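You operate a simulated robot arm through the tools that you are given. There is no shell and no other tool.

You run a simulated robot arm. Do the job below in one go: nothing can be reset, and whatever is moved stays where it is left.

JOB
Tighten the four flange bolts in number order to the torque on the plate, then pressure-test it.
Fine: set the torque knob first, each bolt once, driver back in its holster; open the test valve and see the pointer stay green. Set down upright: bolt driver.

Only the result counts: the job must be done as asked and must still hold three seconds after the hand-in. Knocking over, shifting, dropping, spilling or breaking anything else fails it.

ROBOT AND FRAMES
A 7-joint arm with a fingered hand, fixed in place. Base frame: the origin is at the foot of the arm, x ahead of it, y to its left, z up. Lengths are in mm, angles in degrees, forces in N, time in s.
Its first joint turns from -166.0 to 166.0 degrees. Payload 4 kg.
The TCP is the grasp point between the finger pads, 30 mm short of the fingertips. In the tool frame z runs along the fingers and y along their closing line. The gripper opens to 104 mm. The gripper's body begins 35 mm behind the TCP. The gripper is a hand of 4 fingers: y runs from the thumb to the fingers, the wrist lies at [-15, -113, -190] in the tool frame.
Orientation is that of the tool frame in the base frame, as [roll, pitch, yaw] about the fixed x, y, z axes, in that order (R = Rz(yaw) Ry(pitch) Rx(roll)). With the fingers straight down and the wrist toward the robot, the tool's x, y and z point along [0, 1, 0], [1, 0, 0] and [0, 0, -1] of the base frame.

CONTROLS
- The arm moves only by the tool move_arm. Its argument "steps" is one flat list of numbers, 6 for each row, row after row: the shift along the tool's x, y, z in mm, then the turn, a rotation vector about the tool's x, y, z in degrees. In form: [x, y, z, ax, ay, az, x, y, z, ax, ay, az, ...]. A call has 1 to 20 rows; each row shifts and turns the commanded pose from where the row before left it, along the tool's axes as they then stand. A row lasts 0.2 s, in which the tool goes at most 50 mm and 8.6 degrees; a call with a longer step from one row to the next is refused whole. A pose out of reach is approached as far as the arm can. The call stops where the force on the tool passes 40 N (or 10 N more than at its start, if that is more) or the arm is blocked; 0.2 s more then pass. In this call time passes only in rows, and 0.2 s behind the last. The reply holds the time, the measured pose of the TCP, the force on the tool along the base axes, the opening and the grip force, in the units named above and with some noise, with the torque about the TCP (base axes, N m) and any sound that the robot's microphone picked up.
- Cameras (640 x 400 px; columns grow to the right, rows downward): "scene" is fixed at [48.3, -499.8, 1502.9]; the picture's right is [-0.07, -1.00, 0.00], its down [-0.76, 0.05, -0.65] and it looks along [0.65, -0.05, -0.76] (base axes); focal length 257 px, centre (320, 200). "wrist" rides on the gripper at [61, -92, -130] in the tool frame; the picture's right is [-0.81, 0.28, -0.52], its down [-0.53, -0.71, 0.45] and it looks along [-0.24, 0.64, 0.72] (tool axes); focal length 275 px, centre (320, 200). There is no depth. A picture from a camera that has moved, and an enlarged one, comes with that camera's place and axes in the base frame and with its lens.
- snapshot(camera): a new picture of that camera. The clock stands still meanwhile.
- move_fingers(index, middle, ring, thumb_bend, thumb_turn): sets how far each is bent, from 0 (flat) to 100 (curled in); at 30 the hand is open as for a grip, at 70 the pads meet at the TCP. One left out holds its place. A second passes; each finger stops where it meets its share of the squeeze, and holds until it gets a number again. It is the only way to open and close the hand. It gives what a move gives, with no picture; readings hold the bend of each and the force on the fingers (four entries, about 0 where the hand has none), thumb and palm. thumb_turn goes from beside the hand (0) to across from the fingers (100), as for a grip.
- zoom(camera, box): a new picture of the part [left, top, right, bottom] of that camera's present view, enlarged. The clock stands still meanwhile.
- hand_in(): hands the job in; it is judged then, once.

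Nothing tells you positions but the pictures and the camera data. Unless the task says otherwise, let go and move clear before handing in.

The tools are called after "Emit:" as name(argument=value, ...) on one line, values as JSON. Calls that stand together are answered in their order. move_arm: Moves the arm, as the interface text tells. Its arguments: {"type":"object","properties":{"steps":{"type":"array"}},"required":["steps"]} The other tools are called the same way: move_fingers (index, middle, ring, thumb_bend, thumb_turn) moves the fingers one by one; snapshot (camera) takes a picture; zoom (camera, box) takes an enlarged picture of a part of a camera's view; hand_in () hands the job in.

At the start:

```text
time: 0.0
eef_pos: [316.9, -369.4, 1296.2]
ee_rot: [179.8, 0.0, 90.0]
force: [-0.7, -0.4, -0.3]
moment: [0.02, -0.01, 0.03]
grip_width: 103.3
finger_force: 0.1
shape: jaw
bend: [30.0, 30.0, 30.0, 30.0, 98.0]
finger forces: [0.0, 0.0, 0.0, 0.1, 0.0, 0.0]
```

scene: 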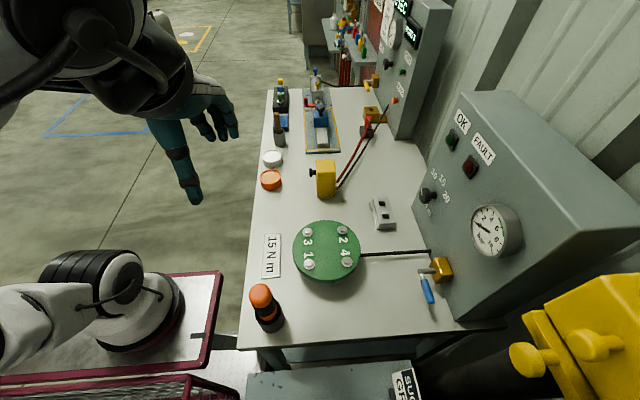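
wrist: 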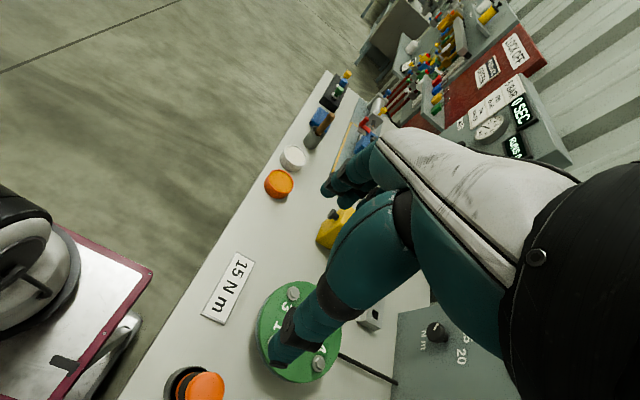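

I see a bench with a green flange carrying bolts 1–4, a plate reading "15 N m", a control panel with a knob (10/15/20), a gauge, a blue-handled valve, and a yellow tool that may be the driver. I'll zoom in on these before moving anything.

Emit:
zoom(camera="scene", box=[240, 200, 400, 300])

Emit:
zoom(camera="scene", box=[400, 90, 560, 190])

Emit:
zoom(camera="scene", box=[380, 180, 540, 310])

Emit:
zoom(camera="scene", box=[250, 80, 410, 210])

Emit:
zoom(camera="scene", box=[220, 250, 320, 350])

```text
4.00 times, centred on (320, 250) of scene
camera zoom: at [48.3, -499.8, 1502.9], right [-0.07, -1.0, 0.0], down [-0.76, 0.05, -0.65], along [0.65, -0.05, -0.76], focal length 1028 px, centre (320, 0)
```

zoom: 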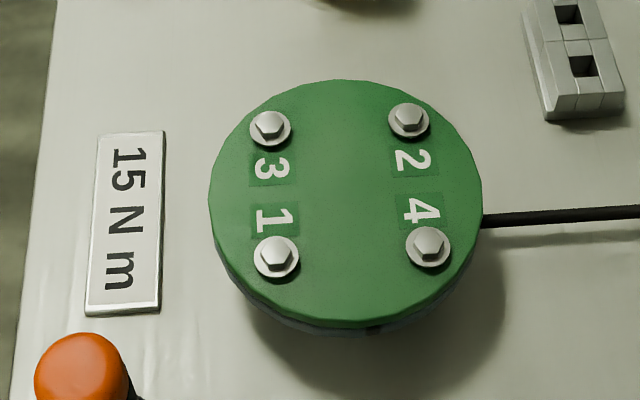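

```text
4.00 times, centred on (480, 140) of scene
camera zoom: at [48.3, -499.8, 1502.9], right [-0.07, -1.0, 0.0], down [-0.76, 0.05, -0.65], along [0.65, -0.05, -0.76], focal length 1028 px, centre (-320, 440)
```

zoom: 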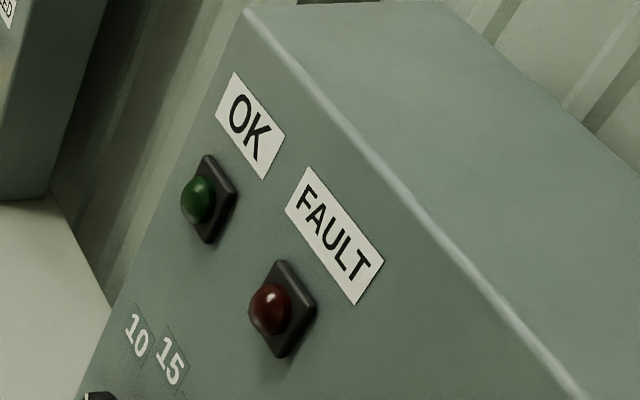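

```text
3.08 times, centred on (460, 245) of scene
camera zoom: at [48.3, -499.8, 1502.9], right [-0.07, -1.0, 0.0], down [-0.76, 0.05, -0.65], along [0.65, -0.05, -0.76], focal length 791 px, centre (-111, 62)
```

zoom: 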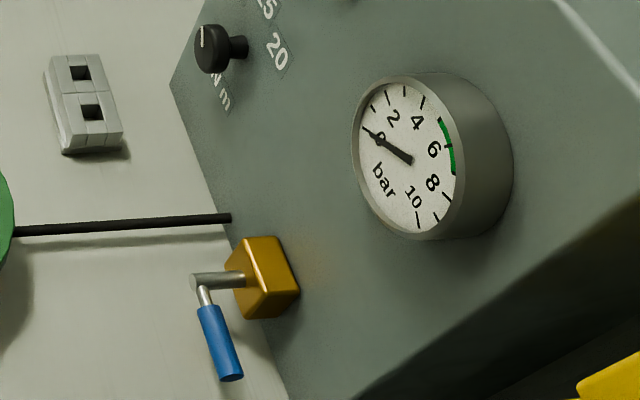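

```text
3.08 times, centred on (330, 145) of scene
camera zoom: at [48.3, -499.8, 1502.9], right [-0.07, -1.0, 0.0], down [-0.76, 0.05, -0.65], along [0.65, -0.05, -0.76], focal length 791 px, centre (289, 369)
```

zoom: 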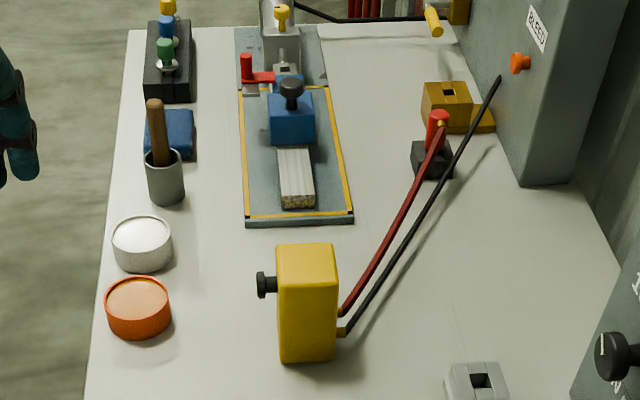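

```text
4.00 times, centred on (270, 300) of scene
camera zoom: at [48.3, -499.8, 1502.9], right [-0.07, -1.0, 0.0], down [-0.76, 0.05, -0.65], along [0.65, -0.05, -0.76], focal length 1028 px, centre (520, -200)
```

zoom: 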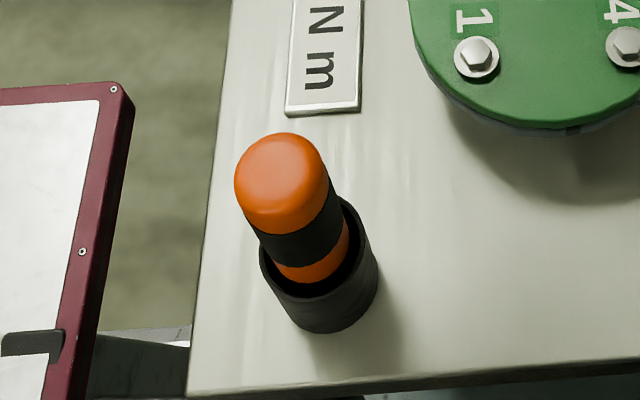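

The orange-and-black driver stands in its black holster near the front edge of the bench, and the torque knob is on the grey panel. I'll zoom the wrist view to triangulate positions.

Emit:
zoom(camera="wrist", box=[150, 240, 310, 400])

Emit:
zoom(camera="wrist", box=[240, 260, 500, 400])

Emit:
zoom(camera="scene", box=[400, 150, 480, 200])

Emit:
zoom(camera="scene", box=[0, 200, 240, 400])

```text
2.50 times, centred on (230, 320) of wrist
camera zoom: at [223.6, -307.7, 1427.0], right [0.27, -0.81, 0.52], down [-0.71, -0.53, -0.46], along [0.65, -0.24, -0.72], focal length 688 px, centre (545, -100)
```

zoom: 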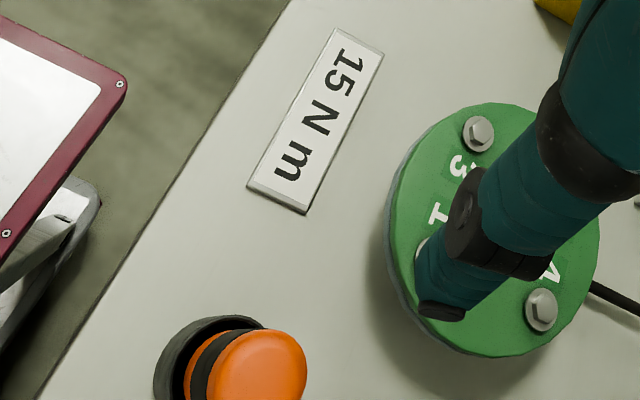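

```text
2.46 times, centred on (370, 330) of wrist
camera zoom: at [223.6, -307.7, 1427.0], right [0.27, -0.81, 0.52], down [-0.71, -0.53, -0.46], along [0.65, -0.24, -0.72], focal length 678 px, centre (197, -120)
```

zoom: 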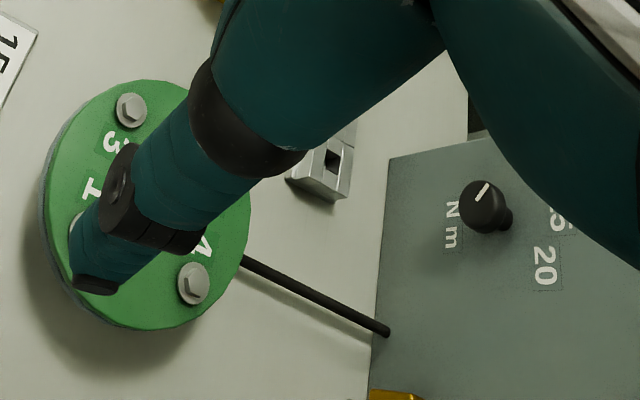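

```text
8.00 times, centred on (440, 175) of scene
camera zoom: at [48.3, -499.8, 1502.9], right [-0.07, -1.0, 0.0], down [-0.76, 0.05, -0.65], along [0.65, -0.05, -0.76], focal length 2057 px, centre (-640, 400)
```

zoom: 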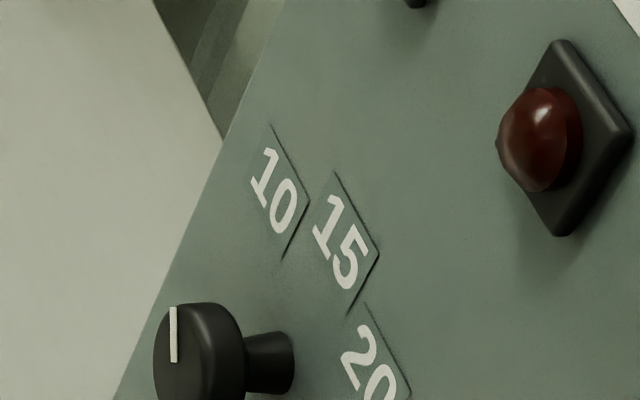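

```text
2.00 times, centred on (120, 300) of scene
camera zoom: at [48.3, -499.8, 1502.9], right [-0.07, -1.0, 0.0], down [-0.76, 0.05, -0.65], along [0.65, -0.05, -0.76], focal length 514 px, centre (720, 0)
```

zoom: 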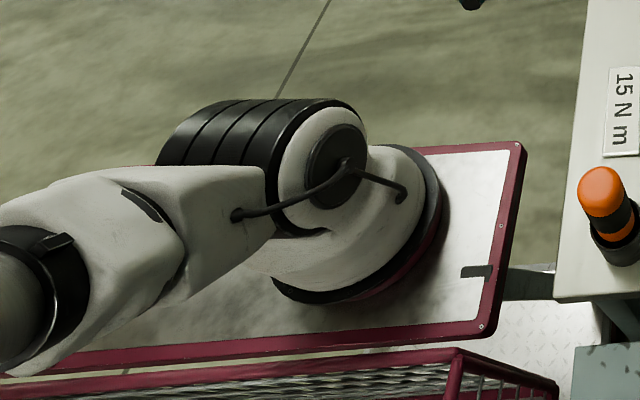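

Rough triangulation puts the bench top at about z≈840 and the flange bolts near (430,-495,~900). I'll make a small high sideways move to get a second viewpoint and confirm which arm in the picture is mine.

Emit:
move_arm(steps=[-40, 0, 0, 0, 0, 0, -40, 0, 0, 0, 0, 0, -40, 0, 0, 0, 0, 0])

Emit:
snapshot(camera="scene")

Emit:
snapshot(camera="wrist")

```text
time: 0.8
eef_pos: [315.9, -489.8, 1297.0]
ee_rot: [179.9, 0.0, 90.2]
force: [0.1, 0.0, 0.4]
moment: [0.01, 0.01, 0.0]
grip_width: 103.6
finger_force: 0.2
shape: jaw
bend: [30.0, 30.0, 30.0, 30.0, 98.0]
finger forces: [0.0, 0.1, 0.0, 0.0, 0.0, 0.0]
```

```text
taken
```

scene: 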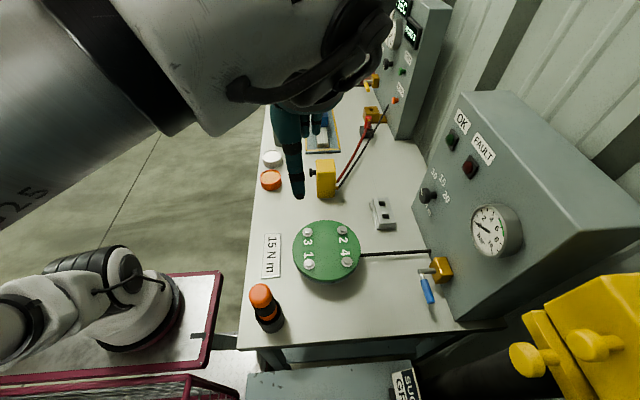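

```text
taken
camera wrist: at [223.1, -427.9, 1427.3], right [0.28, -0.81, 0.52], down [-0.71, -0.53, -0.46], along [0.65, -0.24, -0.72], focal length 275 px, centre (320, 200)
```

wrist: 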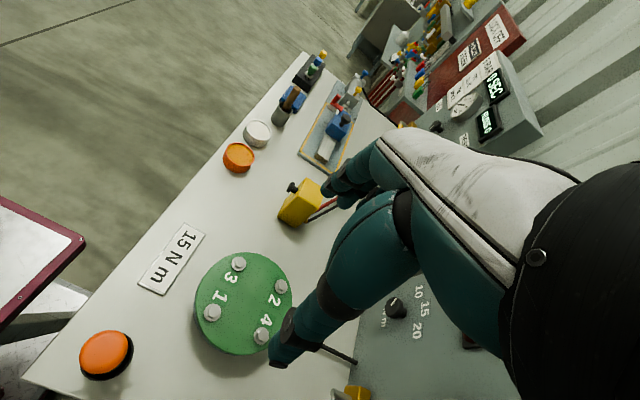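

The lower-left arm moved with me, so it is mine. I'll zoom the wrist view from this new viewpoint to triangulate the bolts, driver, knob and valve accurately.

Emit:
zoom(camera="wrist", box=[180, 240, 308, 320])

Emit:
zoom(camera="wrist", box=[180, 290, 308, 370])

Emit:
zoom(camera="wrist", box=[40, 310, 168, 390])

Emit:
zoom(camera="wrist", box=[340, 260, 468, 400])

Emit:
zoom(camera="scene", box=[210, 250, 338, 330])

Emit:
zoom(camera="scene", box=[380, 160, 508, 240])

Emit:
zoom(camera="scene", box=[380, 240, 508, 320])

```text
5.00 times, centred on (244, 280) of wrist
camera zoom: at [223.1, -427.9, 1427.3], right [0.28, -0.81, 0.52], down [-0.71, -0.53, -0.46], along [0.65, -0.24, -0.72], focal length 1376 px, centre (700, -200)
```

zoom: 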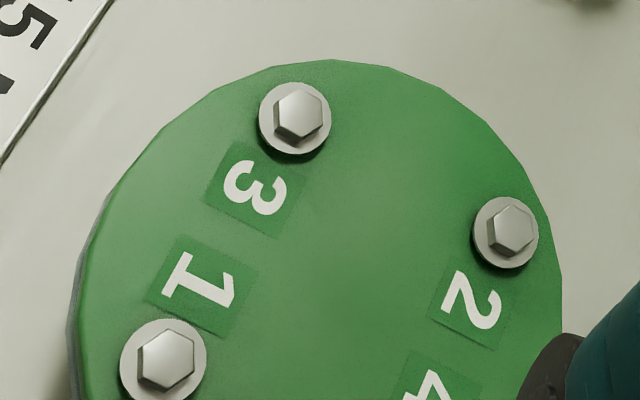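

```text
5.00 times, centred on (244, 330) of wrist
camera zoom: at [223.1, -427.9, 1427.3], right [0.28, -0.81, 0.52], down [-0.71, -0.53, -0.46], along [0.65, -0.24, -0.72], focal length 1376 px, centre (700, -450)
```

zoom: 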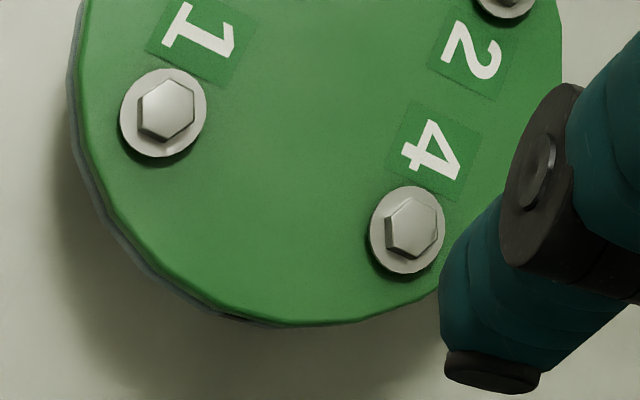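

```text
5.00 times, centred on (104, 350) of wrist
camera zoom: at [223.1, -427.9, 1427.3], right [0.28, -0.81, 0.52], down [-0.71, -0.53, -0.46], along [0.65, -0.24, -0.72], focal length 1376 px, centre (1400, -550)
```

zoom: 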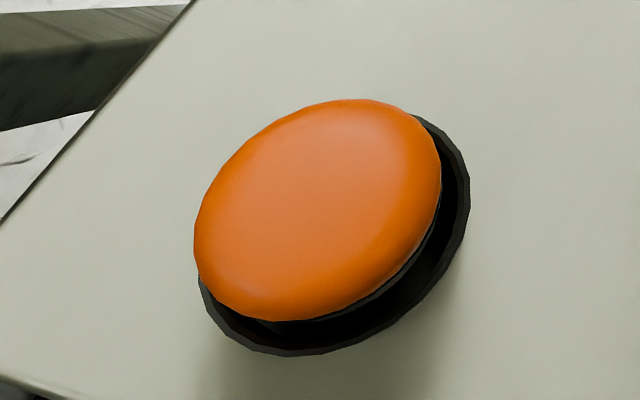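

```text
2.86 times, centred on (404, 330) of wrist
camera zoom: at [223.1, -427.9, 1427.3], right [0.28, -0.81, 0.52], down [-0.71, -0.53, -0.46], along [0.65, -0.24, -0.72], focal length 786 px, centre (80, -171)
```

zoom: 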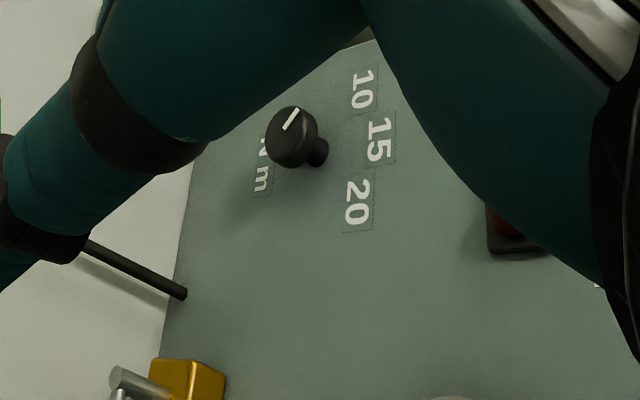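

```text
5.00 times, centred on (274, 290) of scene
camera zoom: at [48.3, -499.8, 1502.9], right [-0.07, -1.0, 0.0], down [-0.76, 0.05, -0.65], along [0.65, -0.05, -0.76], focal length 1286 px, centre (550, -250)
```

zoom: 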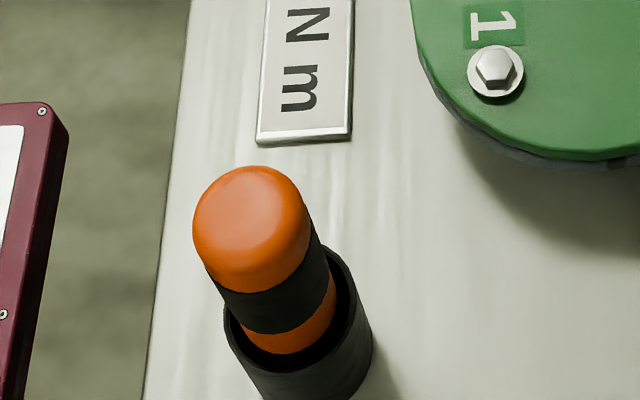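

```text
5.00 times, centred on (444, 200) of scene
camera zoom: at [48.3, -499.8, 1502.9], right [-0.07, -1.0, 0.0], down [-0.76, 0.05, -0.65], along [0.65, -0.05, -0.76], focal length 1286 px, centre (-300, 200)
```

zoom: 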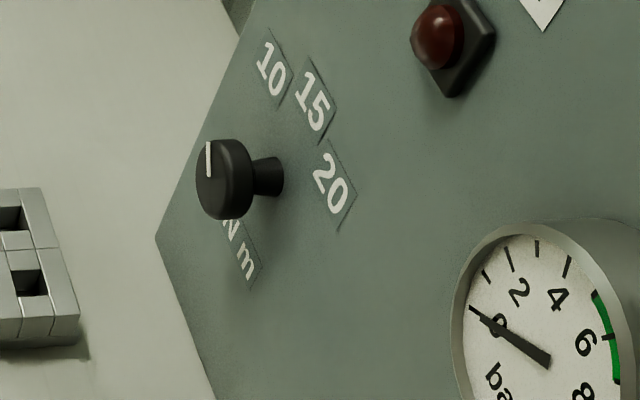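

```text
5.00 times, centred on (444, 280) of scene
camera zoom: at [48.3, -499.8, 1502.9], right [-0.07, -1.0, 0.0], down [-0.76, 0.05, -0.65], along [0.65, -0.05, -0.76], focal length 1286 px, centre (-300, -200)
```

zoom: 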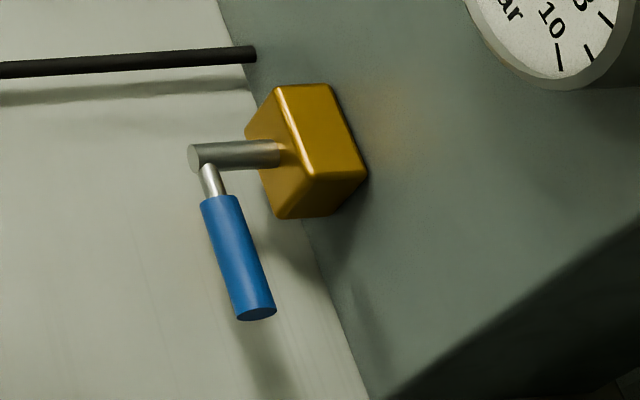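

Estimates so far: bolt heads at about 1 (334,-493), 3 (430,-492), 2 (429,-584), 4 (335,-584) with z≈936, driver top (235,-399,1025), and bench top z≈835. The panel faces +y, with the knob at about (482,-807,988) and the valve shaft end at about (308,-762,907). Next I rotate the hand so the fingers point at the panel, staying high.

Emit:
move_arm(steps=[0, 0, 0, 0, -8.2, 0, 0, 0, 0, 0, -8.2, 0, 0, 0, 0, 0, -8.2, 0, 0, 0, 0, 0, -8.2, 0, 0, 0, 0, 0, -8.2, 0, 0, 0, 0, 0, -8.2, 0])

Emit:
snapshot(camera="scene")

Emit:
snapshot(camera="wrist")

```text
time: 2.2
eef_pos: [316.4, -489.8, 1296.3]
ee_rot: [179.9, 49.4, 89.8]
force: [0.2, 0.1, -0.1]
moment: [0.0, -0.05, 0.0]
grip_width: 103.8
finger_force: 0.1
shape: jaw
bend: [30.0, 30.0, 30.0, 30.0, 98.0]
finger forces: [0.0, 0.0, 0.1, 0.0, 0.0, 0.1]
```

```text
taken
```

scene: 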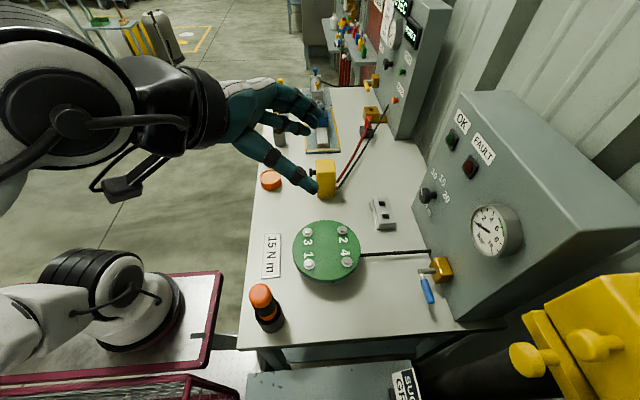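

```text
taken
camera wrist: at [223.4, -350.4, 1335.1], right [0.27, -0.14, 0.95], down [-0.71, -0.69, 0.11], along [0.65, -0.71, -0.29], focal length 275 px, centre (320, 200)
```

wrist: 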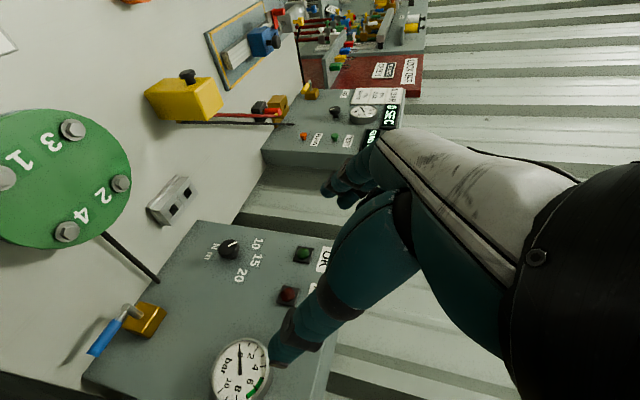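

The rotation works and the arm reaches this pose. I'll continue to fingers-horizontal toward the panel, then look at the knob and gauge.

Emit:
move_arm(steps=[0, 0, 0, 0, -8.2, 0, 0, 0, 0, 0, -8.2, 0, 0, 0, 0, 0, -8.2, 0, 0, 0, 0, 0, -8.2, 0, 0, 0, 0, 0, -7.7, 0])

Emit:
snapshot(camera="scene")

Emit:
snapshot(camera="wrist")

```text
time: 3.4
eef_pos: [316.4, -489.7, 1297.6]
ee_rot: [-179.7, 89.8, 90.3]
force: [-0.3, 0.3, 0.2]
moment: [0.02, -0.02, 0.02]
grip_width: 103.5
finger_force: 0.0
shape: jaw
bend: [30.0, 30.0, 30.0, 30.0, 98.0]
finger forces: [0.1, 0.0, 0.0, 0.0, 0.0, 0.2]
```

```text
taken
```

scene: 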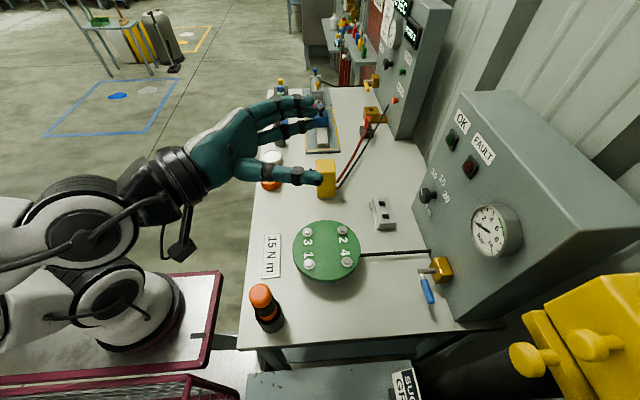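

```text
taken
camera wrist: at [223.5, -358.4, 1235.9], right [0.27, 0.51, 0.81], down [-0.71, -0.46, 0.53], along [0.65, -0.72, 0.24], focal length 275 px, centre (320, 200)
```

wrist: 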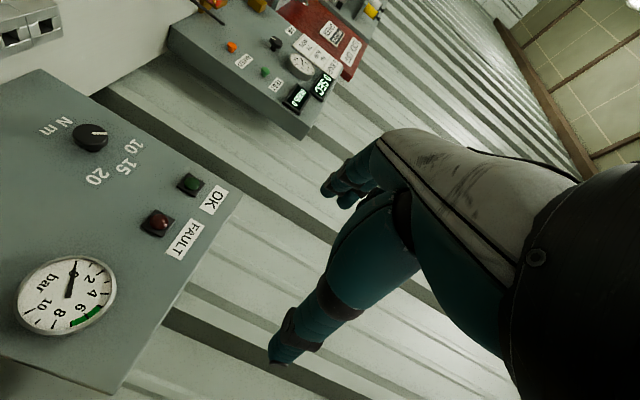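

The hand now faces the panel. I'll zoom on the knob pointer, the gauge and the valve.

Emit:
zoom(camera="wrist", box=[40, 90, 168, 190])

Emit:
zoom(camera="wrist", box=[0, 170, 240, 330])

Emit:
zoom(camera="scene", box=[0, 130, 260, 370])

```text
4.00 times, centred on (104, 140) of wrist
camera zoom: at [223.5, -358.4, 1235.9], right [0.27, 0.51, 0.81], down [-0.71, -0.46, 0.53], along [0.65, -0.72, 0.24], focal length 1101 px, centre (1184, 440)
```

zoom: 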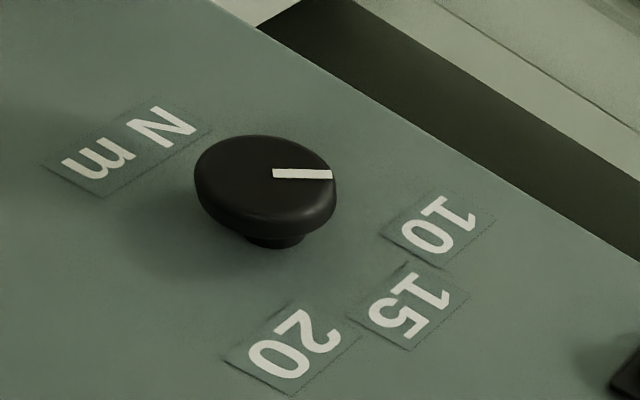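

```text
2.50 times, centred on (120, 250) of wrist
camera zoom: at [223.5, -358.4, 1235.9], right [0.27, 0.51, 0.81], down [-0.71, -0.46, 0.53], along [0.65, -0.72, 0.24], focal length 688 px, centre (820, 75)
```

zoom: 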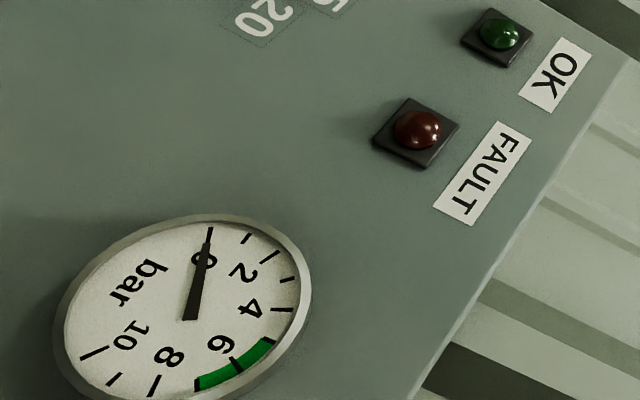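

```text
1.67 times, centred on (130, 250) of scene
camera zoom: at [48.3, -499.8, 1502.9], right [-0.07, -1.0, 0.0], down [-0.76, 0.05, -0.65], along [0.65, -0.05, -0.76], focal length 429 px, centre (637, 117)
```

zoom: 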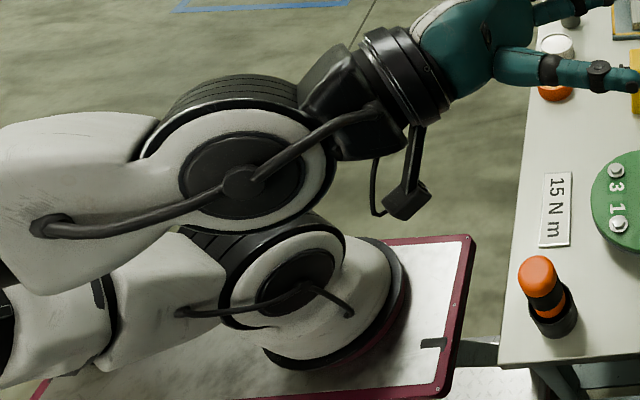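

The knob pointer is on 10, which is 45° left of 15, and 15 is straight up. I'll roll the hand 90° so the wrist rides above and then move in front of the knob.

Emit:
move_arm(steps=[0, 0, 0, 0, 0, -8.2, 0, 0, 0, 0, 0, -8.2, 0, 0, 0, 0, 0, -8.2, 0, 0, 0, 0, 0, -8.2, 0, 0, 0, 0, 0, -8.2, 0, 0, 0, 0, 0, -8.2, 0, 0, 0, 0, 0, -8.2, 0, 0, 0, 0, 0, -8.2, 0, 0, 0, 0, 0, -8.2, 0, 0, 0, 0, 0, -8.2, 0, 0, 0, 0, 0, -8.0])

Emit:
snapshot(camera="scene")

Emit:
snapshot(camera="wrist")

```text
time: 5.8
eef_pos: [314.3, -488.9, 1297.2]
ee_rot: [-90.3, -0.1, -179.8]
force: [-0.6, 1.3, 0.5]
moment: [0.02, -0.01, 0.05]
grip_width: 103.5
finger_force: 0.0
shape: jaw
bend: [30.0, 30.0, 30.0, 30.0, 98.0]
finger forces: [0.0, 0.1, 0.1, 0.0, 0.0, 0.1]
```

```text
taken
```

scene: 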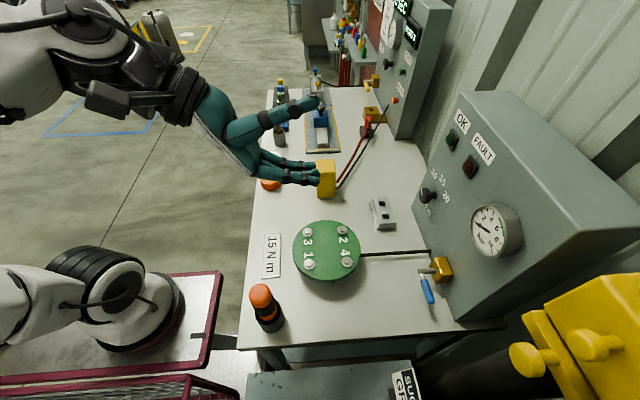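

```text
taken
camera wrist: at [253.9, -359.0, 1389.3], right [0.81, 0.52, -0.27], down [0.53, -0.46, 0.71], along [0.24, -0.72, -0.65], focal length 275 px, centre (320, 200)
```

wrist: 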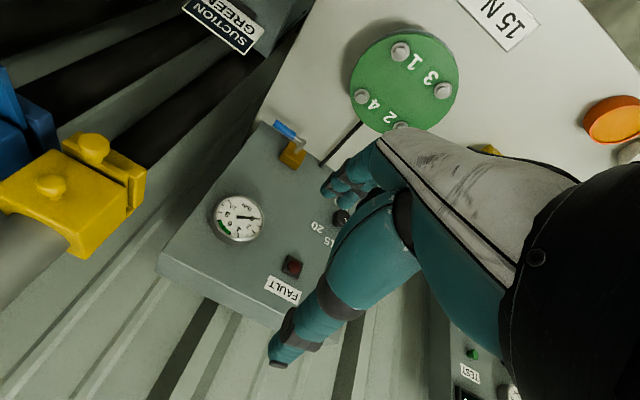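

The roll worked. Now I move diagonally to a standoff in front of the knob, still high.

Emit:
move_arm(steps=[-20.5, 31, 24, 0, 0, 0, -20.5, 31, 24, 0, 0, 0, -20.5, 31, 24, 0, 0, 0, -20.5, 31, 24, 0, 0, 0, -20.5, 31, 24, 0, 0, 0, -20.5, 31, 24, 0, 0, 0, -20.5, 31, 24, 0, 0, 0, -20.5, 31, 24, 0, 0, 0])

Emit:
snapshot(camera="scene")

Emit:
snapshot(camera="wrist")

```text
time: 7.6
eef_pos: [480.0, -681.2, 1047.8]
ee_rot: [-90.3, 0.1, -179.9]
force: [0.0, 1.2, 0.0]
moment: [-0.01, -0.04, 0.02]
grip_width: 103.7
finger_force: 0.0
shape: jaw
bend: [30.0, 30.0, 30.0, 30.0, 98.0]
finger forces: [0.1, 0.1, 0.0, 0.1, 0.1, 0.0]
```

```text
taken
```

scene: 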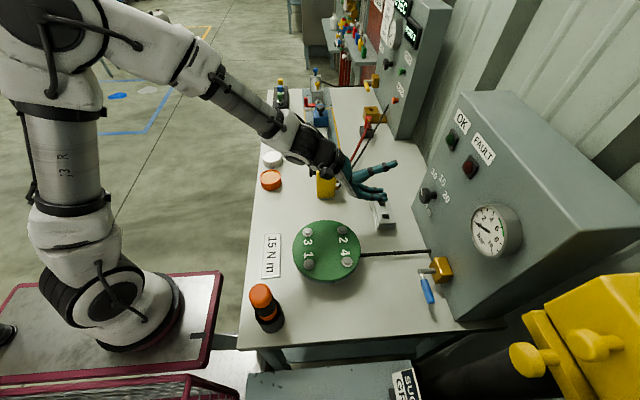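

```text
taken
camera wrist: at [418.6, -549.7, 1140.2], right [0.81, 0.52, -0.27], down [0.53, -0.46, 0.71], along [0.25, -0.72, -0.65], focal length 275 px, centre (320, 200)
```

wrist: 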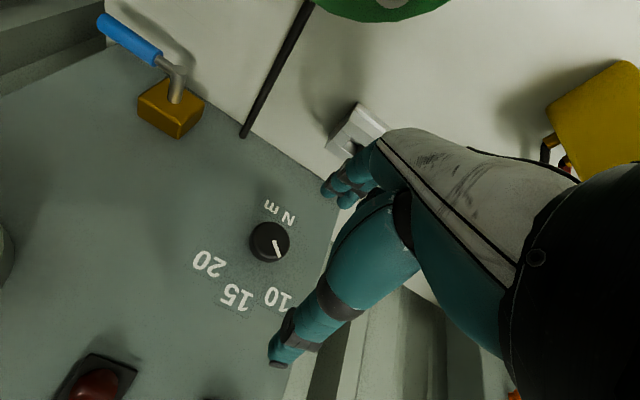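

The knob is clearly in view. I'll zoom for precise alignment.

Emit:
zoom(camera="wrist", box=[220, 200, 320, 300])

Emit:
zoom(camera="scene", box=[400, 160, 480, 230])

Emit:
zoom(camera="wrist", box=[80, 0, 240, 140])

Emit:
zoom(camera="scene", box=[320, 130, 420, 230])

```text
4.00 times, centred on (270, 250) of wrist
camera zoom: at [418.6, -549.7, 1140.2], right [0.81, 0.52, -0.27], down [0.53, -0.46, 0.71], along [0.25, -0.72, -0.65], focal length 1101 px, centre (520, 0)
```

zoom: 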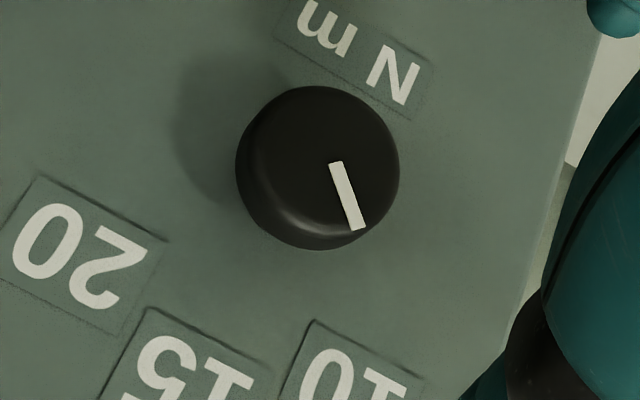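

```text
5.71 times, centred on (440, 195) of scene
camera zoom: at [48.3, -499.8, 1502.9], right [-0.07, -1.0, 0.0], down [-0.76, 0.05, -0.65], along [0.65, -0.05, -0.76], focal length 1469 px, centre (-366, 229)
```

zoom: 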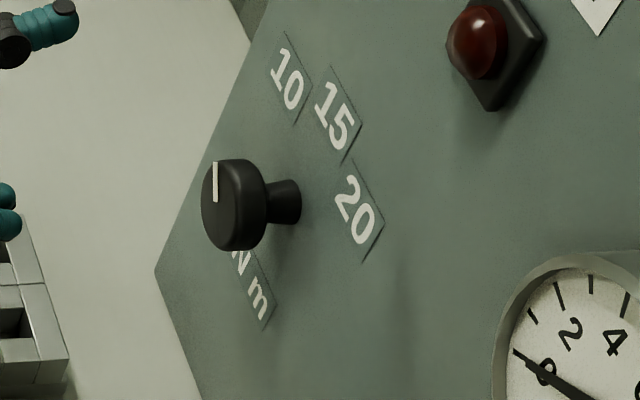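

```text
2.86 times, centred on (160, 70) of wrist
camera zoom: at [418.6, -549.7, 1140.2], right [0.81, 0.52, -0.27], down [0.53, -0.46, 0.71], along [0.25, -0.72, -0.65], focal length 786 px, centre (777, 571)
```

zoom: 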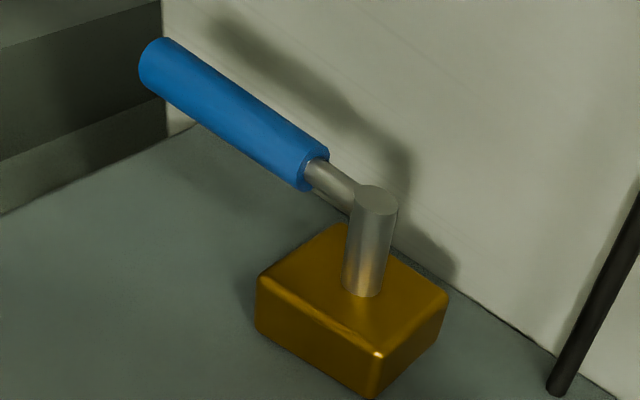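

```text
4.00 times, centred on (370, 180) of scene
camera zoom: at [48.3, -499.8, 1502.9], right [-0.07, -1.0, 0.0], down [-0.76, 0.05, -0.65], along [0.65, -0.05, -0.76], focal length 1028 px, centre (120, 280)
```

zoom: 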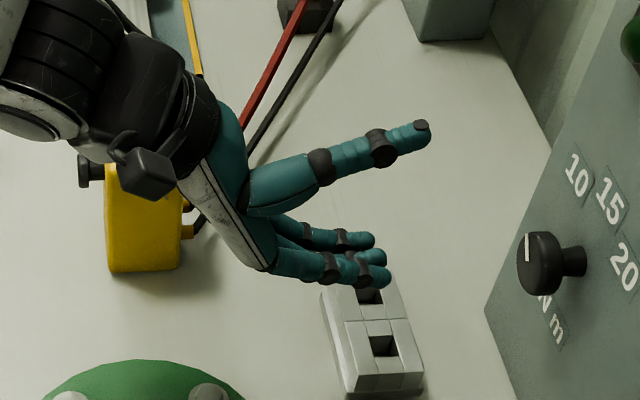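

The knob centre is about (467,-782,1007) with a 40 mm diameter and a pointer about 42° left of up. I'll align the TCP on the knob axis at a 50 mm standoff.

Emit:
move_arm(steps=[6.2, 20.4, 15, 0, 0, 0, 6.3, 20.4, 15, 0, 0, 0, 0, 0, 15, 0, 0, 0])

Emit:
snapshot(camera="wrist")

Emit:
zoom(camera="scene", box=[340, 150, 460, 230])

```text
time: 8.4
eef_pos: [466.9, -725.5, 1006.3]
ee_rot: [-90.3, 0.1, 180.0]
force: [-0.2, -0.2, -0.1]
moment: [-0.02, -0.02, 0.01]
grip_width: 103.8
finger_force: 0.1
shape: jaw
bend: [30.0, 30.0, 30.0, 30.0, 98.0]
finger forces: [0.0, 0.0, 0.0, 0.1, 0.1, 0.0]
```

```text
taken
camera wrist: at [405.7, -594.0, 1099.0], right [0.81, 0.52, -0.27], down [0.53, -0.46, 0.71], along [0.25, -0.72, -0.65], focal length 275 px, centre (320, 200)
```

wrist: 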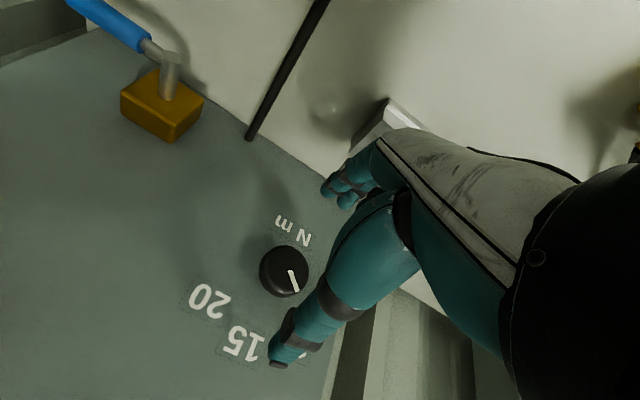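

```text
5.00 times, centred on (400, 190) of scene
camera zoom: at [48.3, -499.8, 1502.9], right [-0.07, -1.0, 0.0], down [-0.76, 0.05, -0.65], along [0.65, -0.05, -0.76], focal length 1286 px, centre (-80, 250)
```

zoom: 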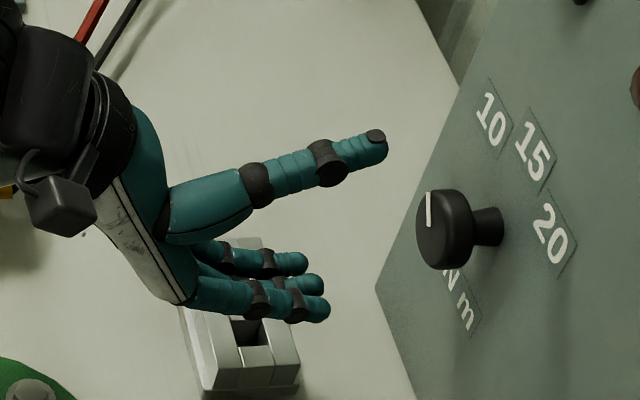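

The hand is aligned with the knob. I'll advance 40 mm and check the overlap with the knob before closing.

Emit:
move_arm(steps=[0, 0, 20, 0, 0, 0, 0, 0, 20, 0, 0, 0])

Emit:
snapshot(camera="wrist")

Emit:
zoom(camera="scene", box=[360, 150, 480, 230])

```text
time: 9.0
eef_pos: [468.1, -764.1, 1008.1]
ee_rot: [-90.3, 0.1, 179.9]
force: [0.0, 0.6, 0.5]
moment: [0.0, 0.01, -0.01]
grip_width: 103.8
finger_force: 0.1
shape: jaw
bend: [30.0, 30.0, 30.0, 30.0, 98.0]
finger forces: [0.1, 0.0, 0.0, 0.1, 0.0, 0.0]
```

```text
taken
camera wrist: at [406.4, -634.0, 1099.4], right [0.81, 0.52, -0.27], down [0.53, -0.46, 0.71], along [0.25, -0.72, -0.65], focal length 275 px, centre (320, 200)
```

wrist: 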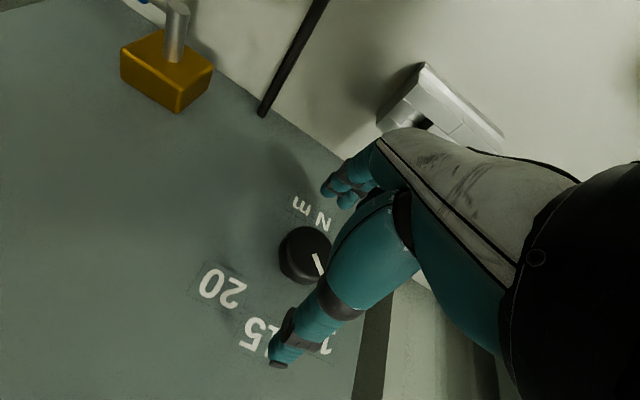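

```text
5.00 times, centred on (420, 190) of scene
camera zoom: at [48.3, -499.8, 1502.9], right [-0.07, -1.0, 0.0], down [-0.76, 0.05, -0.65], along [0.65, -0.05, -0.76], focal length 1286 px, centre (-180, 250)
```

zoom: 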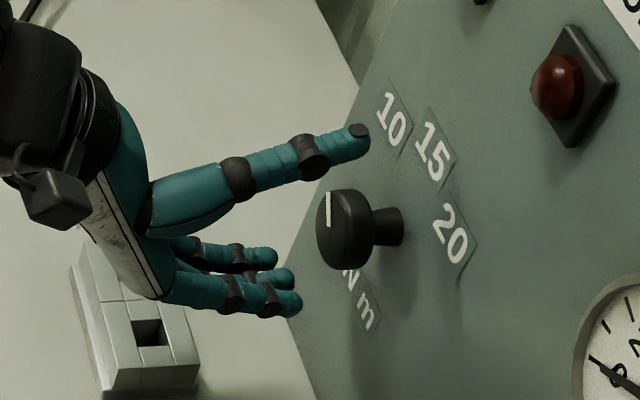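

The fingertips are just level with the knob face. I'll advance another 20 mm to overlap the knob head.

Emit:
move_arm(steps=[0, 0, 10, 0, 0, 0, 0, 0, 10, 0, 0, 0])

Emit:
zoom(camera="scene", box=[380, 150, 500, 230])

Emit:
snapshot(camera="wrist")

```text
time: 9.6
eef_pos: [468.3, -784.6, 1007.1]
ee_rot: [-90.3, 0.1, 179.9]
force: [0.8, 0.4, -0.2]
moment: [0.0, -0.03, 0.0]
grip_width: 103.8
finger_force: 0.1
shape: jaw
bend: [30.0, 30.0, 30.0, 30.0, 98.0]
finger forces: [0.0, 0.0, 0.0, 0.0, 0.0, 0.0]
```

```text
5.00 times, centred on (440, 190) of scene
camera zoom: at [48.3, -499.8, 1502.9], right [-0.07, -1.0, 0.0], down [-0.76, 0.05, -0.65], along [0.65, -0.05, -0.76], focal length 1286 px, centre (-280, 250)
```

zoom: 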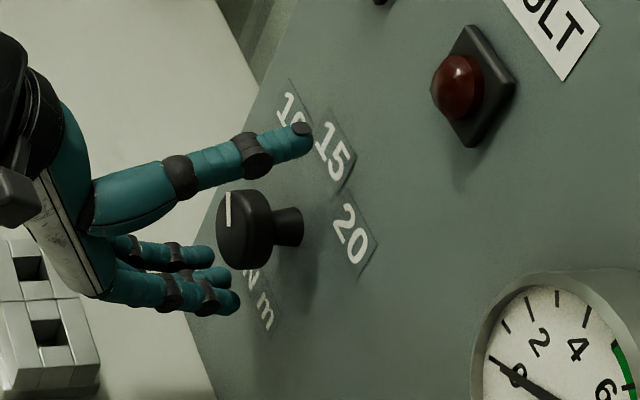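

```text
taken
camera wrist: at [406.2, -654.7, 1099.3], right [0.81, 0.52, -0.27], down [0.53, -0.46, 0.71], along [0.24, -0.72, -0.65], focal length 275 px, centre (320, 200)
```

wrist: 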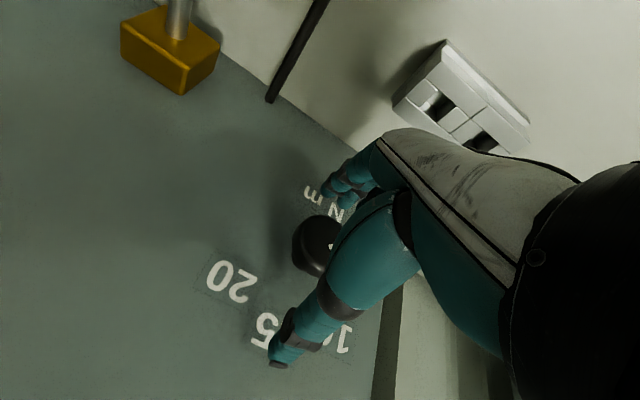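

TCP is at the knob face and the fingertips are level with the back of the knob head. Closing gradually.

Emit:
move_fingers(index=50, middle=50, ring=50, thumb_bend=50)

Emit:
zoom(camera="scene", box=[380, 150, 500, 230])

Emit:
snapshot(camera="wrist")

```text
time: 10.6
eef_pos: [467.9, -785.5, 1006.5]
ee_rot: [-90.4, 0.1, 179.9]
force: [-0.1, 1.0, 0.7]
moment: [0.02, 0.02, 0.01]
grip_width: 52.7
finger_force: 0.0
shape: fingers
bend: [50.0, 50.0, 50.0, 50.0, 98.0]
finger forces: [0.0, 0.0, 0.1, 0.1, 0.0, 0.0]
```

```text
5.00 times, centred on (440, 190) of scene
camera zoom: at [48.3, -499.8, 1502.9], right [-0.07, -1.0, 0.0], down [-0.76, 0.05, -0.65], along [0.65, -0.05, -0.76], focal length 1286 px, centre (-280, 250)
```

zoom: 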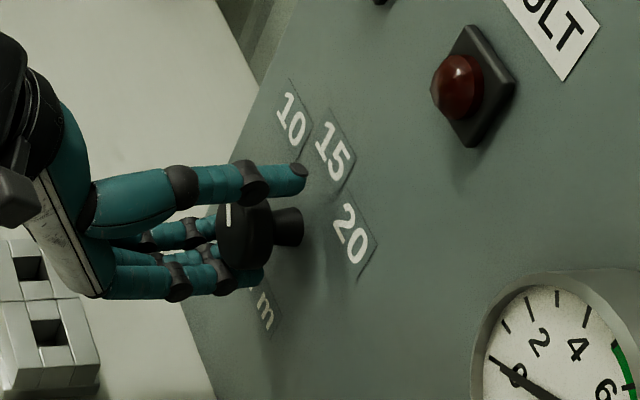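

```text
taken
camera wrist: at [406.3, -654.6, 1099.1], right [0.81, 0.52, -0.27], down [0.53, -0.46, 0.71], along [0.24, -0.72, -0.65], focal length 275 px, centre (320, 200)
```

wrist: 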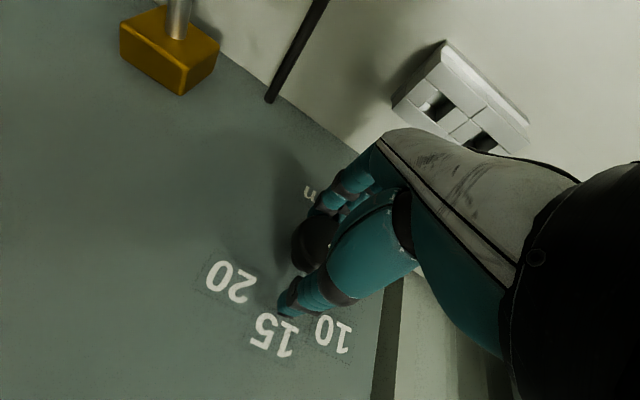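

The fingers bracket the knob evenly. I'll close until they grip.

Emit:
move_fingers(index=60, middle=60, ring=60, thumb_bend=60)

Emit:
zoom(camera="scene", box=[380, 150, 500, 230])

```text
time: 11.6
eef_pos: [467.8, -785.3, 1006.6]
ee_rot: [-90.4, 0.1, -179.9]
force: [-0.5, -0.9, -10.6]
moment: [0.24, 0.03, -0.02]
grip_width: 36.1
finger_force: 4.9
shape: fingers
bend: [53.0, 56.0, 60.0, 60.0, 98.0]
finger forces: [6.4, 4.0, 0.0, 0.1, 0.0, 0.0]
```

```text
5.00 times, centred on (440, 190) of scene
camera zoom: at [48.3, -499.8, 1502.9], right [-0.07, -1.0, 0.0], down [-0.76, 0.05, -0.65], along [0.65, -0.05, -0.76], focal length 1286 px, centre (-280, 250)
```

zoom: 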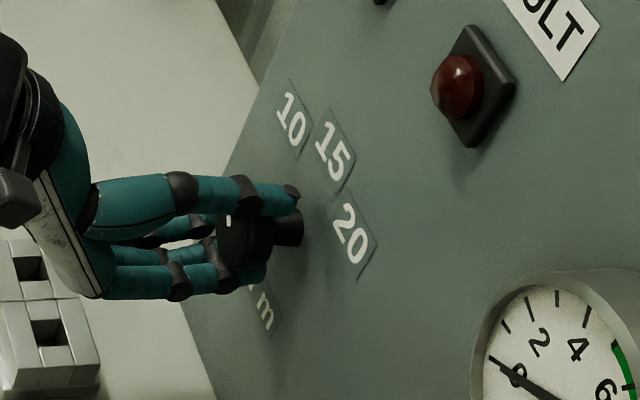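

Index and middle are touching, but ring and thumb are not. I'll look at how the fingers sit relative to the knob.

Emit:
zoom(camera="wrist", box=[250, 150, 410, 350])

Emit:
zoom(camera="scene", box=[400, 170, 460, 215])

```text
2.00 times, centred on (330, 250) of wrist
camera zoom: at [406.5, -654.9, 1098.5], right [0.81, 0.52, -0.27], down [0.53, -0.46, 0.71], along [0.24, -0.72, -0.65], focal length 551 px, centre (300, 100)
```

zoom: 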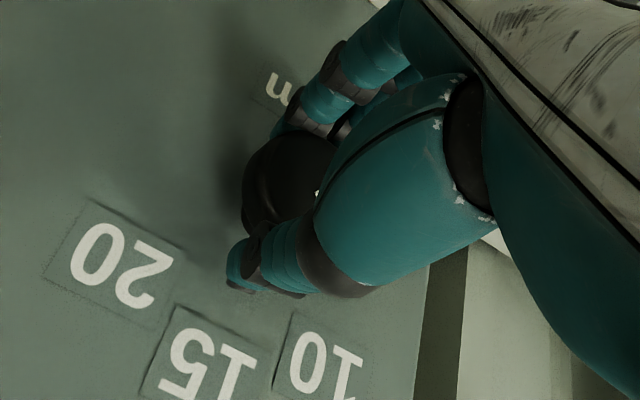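

```text
8.89 times, centred on (430, 192) of scene
camera zoom: at [48.3, -499.8, 1502.9], right [-0.07, -1.0, 0.0], down [-0.76, 0.05, -0.65], along [0.65, -0.05, -0.76], focal length 2286 px, centre (-658, 267)
```

zoom: 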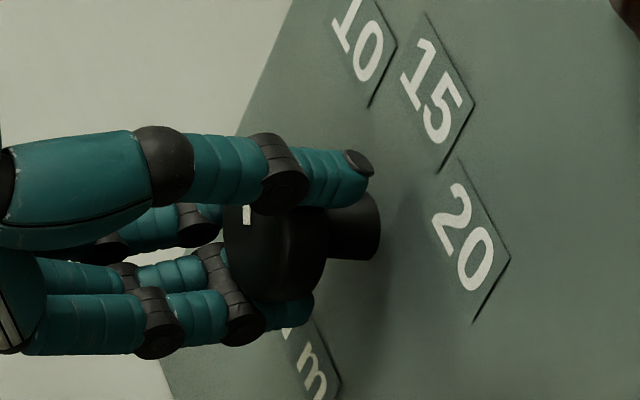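

The thumb and TCP line up between index and middle, with the ring finger off to the side, and the knob sits about 4 mm lower than the TCP. I'll shift 4 mm down to centre it, then squeeze.

Emit:
move_arm(steps=[0, 4, 0, 0, 0, 0])

Emit:
move_fingers(index=66, middle=66, thumb_bend=70)

```text
time: 12.0
eef_pos: [468.4, -785.2, 1004.2]
ee_rot: [-90.2, 0.1, 179.9]
force: [-0.5, -1.7, -5.6]
moment: [0.08, 0.04, 0.01]
grip_width: 34.9
finger_force: 3.7
shape: fingers
bend: [55.0, 57.0, 60.0, 59.0, 97.0]
finger forces: [4.0, 2.7, 0.0, 0.0, 1.4, 0.0]
```

```text
time: 13.0
eef_pos: [469.1, -785.5, 1002.5]
ee_rot: [-90.3, 0.1, 179.9]
force: [1.9, -5.8, -5.2]
moment: [0.02, 0.05, 0.03]
grip_width: 32.7
finger_force: 11.2
shape: fingers
bend: [56.0, 60.0, 60.0, 61.0, 97.0]
finger forces: [7.3, 6.2, 0.0, 0.0, 8.6, 0.1]
```

The knob is gripped by index, middle and thumb. Rotating +45° clockwise toward 15.

Emit:
move_arm(steps=[0, 0, 0, 0, 0, 5, 0, 0, 0, 0, 0, 5, 0, 0, 0, 0, 0, 5, 0, 0, 0, 0, 0, 5, 0, 0, 0, 0, 0, 5, 0, 0, 0, 0, 0, 5, 0, 0, 0, 0, 0, 5])

Emit:
snapshot(camera="wrist")

Emit:
zoom(camera="scene", box=[390, 150, 470, 215])

```text
time: 14.6
eef_pos: [468.3, -785.7, 1002.1]
ee_rot: [-90.4, 35.2, 179.7]
force: [1.0, -6.1, -6.7]
moment: [0.07, 0.04, -0.01]
grip_width: 32.6
finger_force: 12.1
shape: fingers
bend: [56.0, 60.0, 60.0, 62.0, 96.0]
finger forces: [9.5, 6.0, 0.0, 0.0, 7.9, 0.0]
```

```text
taken
camera wrist: at [365.1, -654.5, 1042.4], right [0.82, 0.52, 0.24], down [0.02, -0.46, 0.89], along [0.57, -0.72, -0.39], focal length 275 px, centre (320, 200)
```

wrist: 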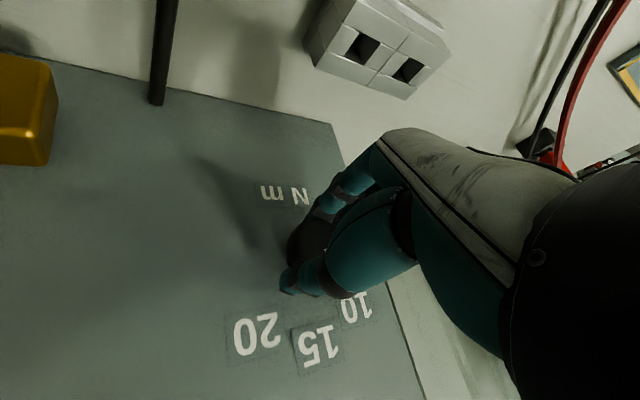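

```text
6.15 times, centred on (430, 182) of scene
camera zoom: at [48.3, -499.8, 1502.9], right [-0.07, -1.0, 0.0], down [-0.76, 0.05, -0.65], along [0.65, -0.05, -0.76], focal length 1582 px, centre (-357, 308)
```

zoom: 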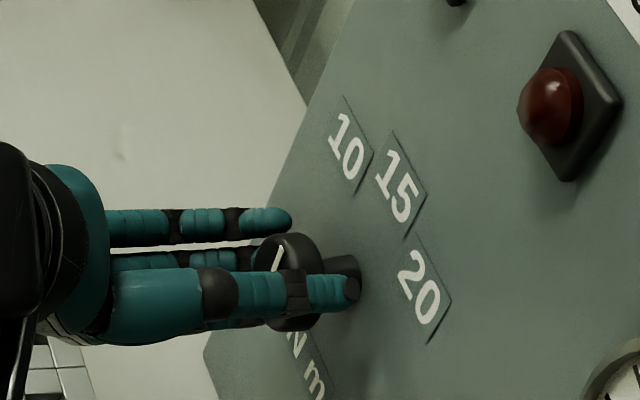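

The knob turned with the hand. I'll zoom in on the pointer to judge the remaining angle.

Emit:
zoom(camera="scene", box=[415, 180, 455, 205])

Emit:
zoom(camera="wrist", box=[260, 180, 360, 310])

```text
16.00 times, centred on (435, 192) of scene
camera zoom: at [48.3, -499.8, 1502.9], right [-0.07, -1.0, 0.0], down [-0.76, 0.05, -0.65], along [0.65, -0.05, -0.76], focal length 4114 px, centre (-1520, 320)
```

zoom: 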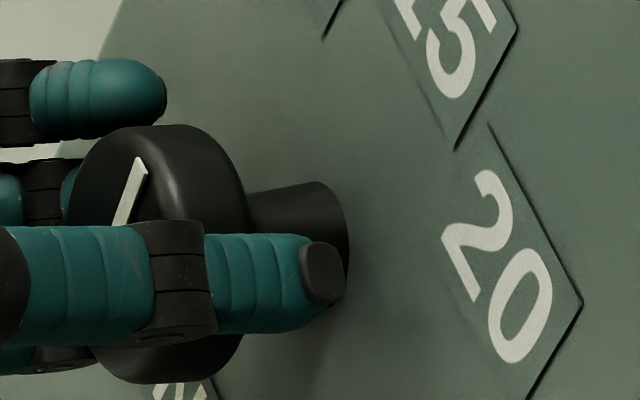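

```text
3.08 times, centred on (310, 245) of wrist
camera zoom: at [365.1, -654.5, 1042.4], right [0.82, 0.52, 0.24], down [0.02, -0.46, 0.89], along [0.57, -0.72, -0.39], focal length 847 px, centre (351, 62)
```

zoom: 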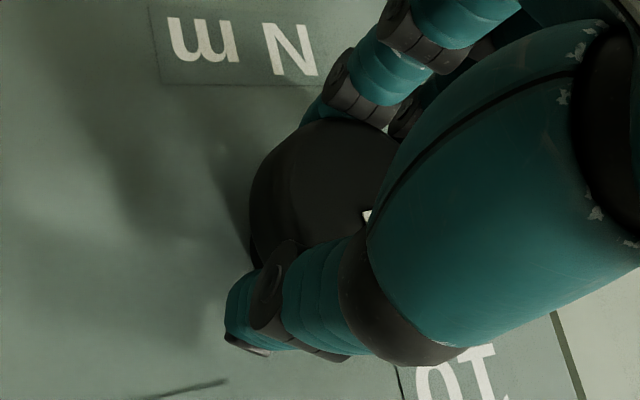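

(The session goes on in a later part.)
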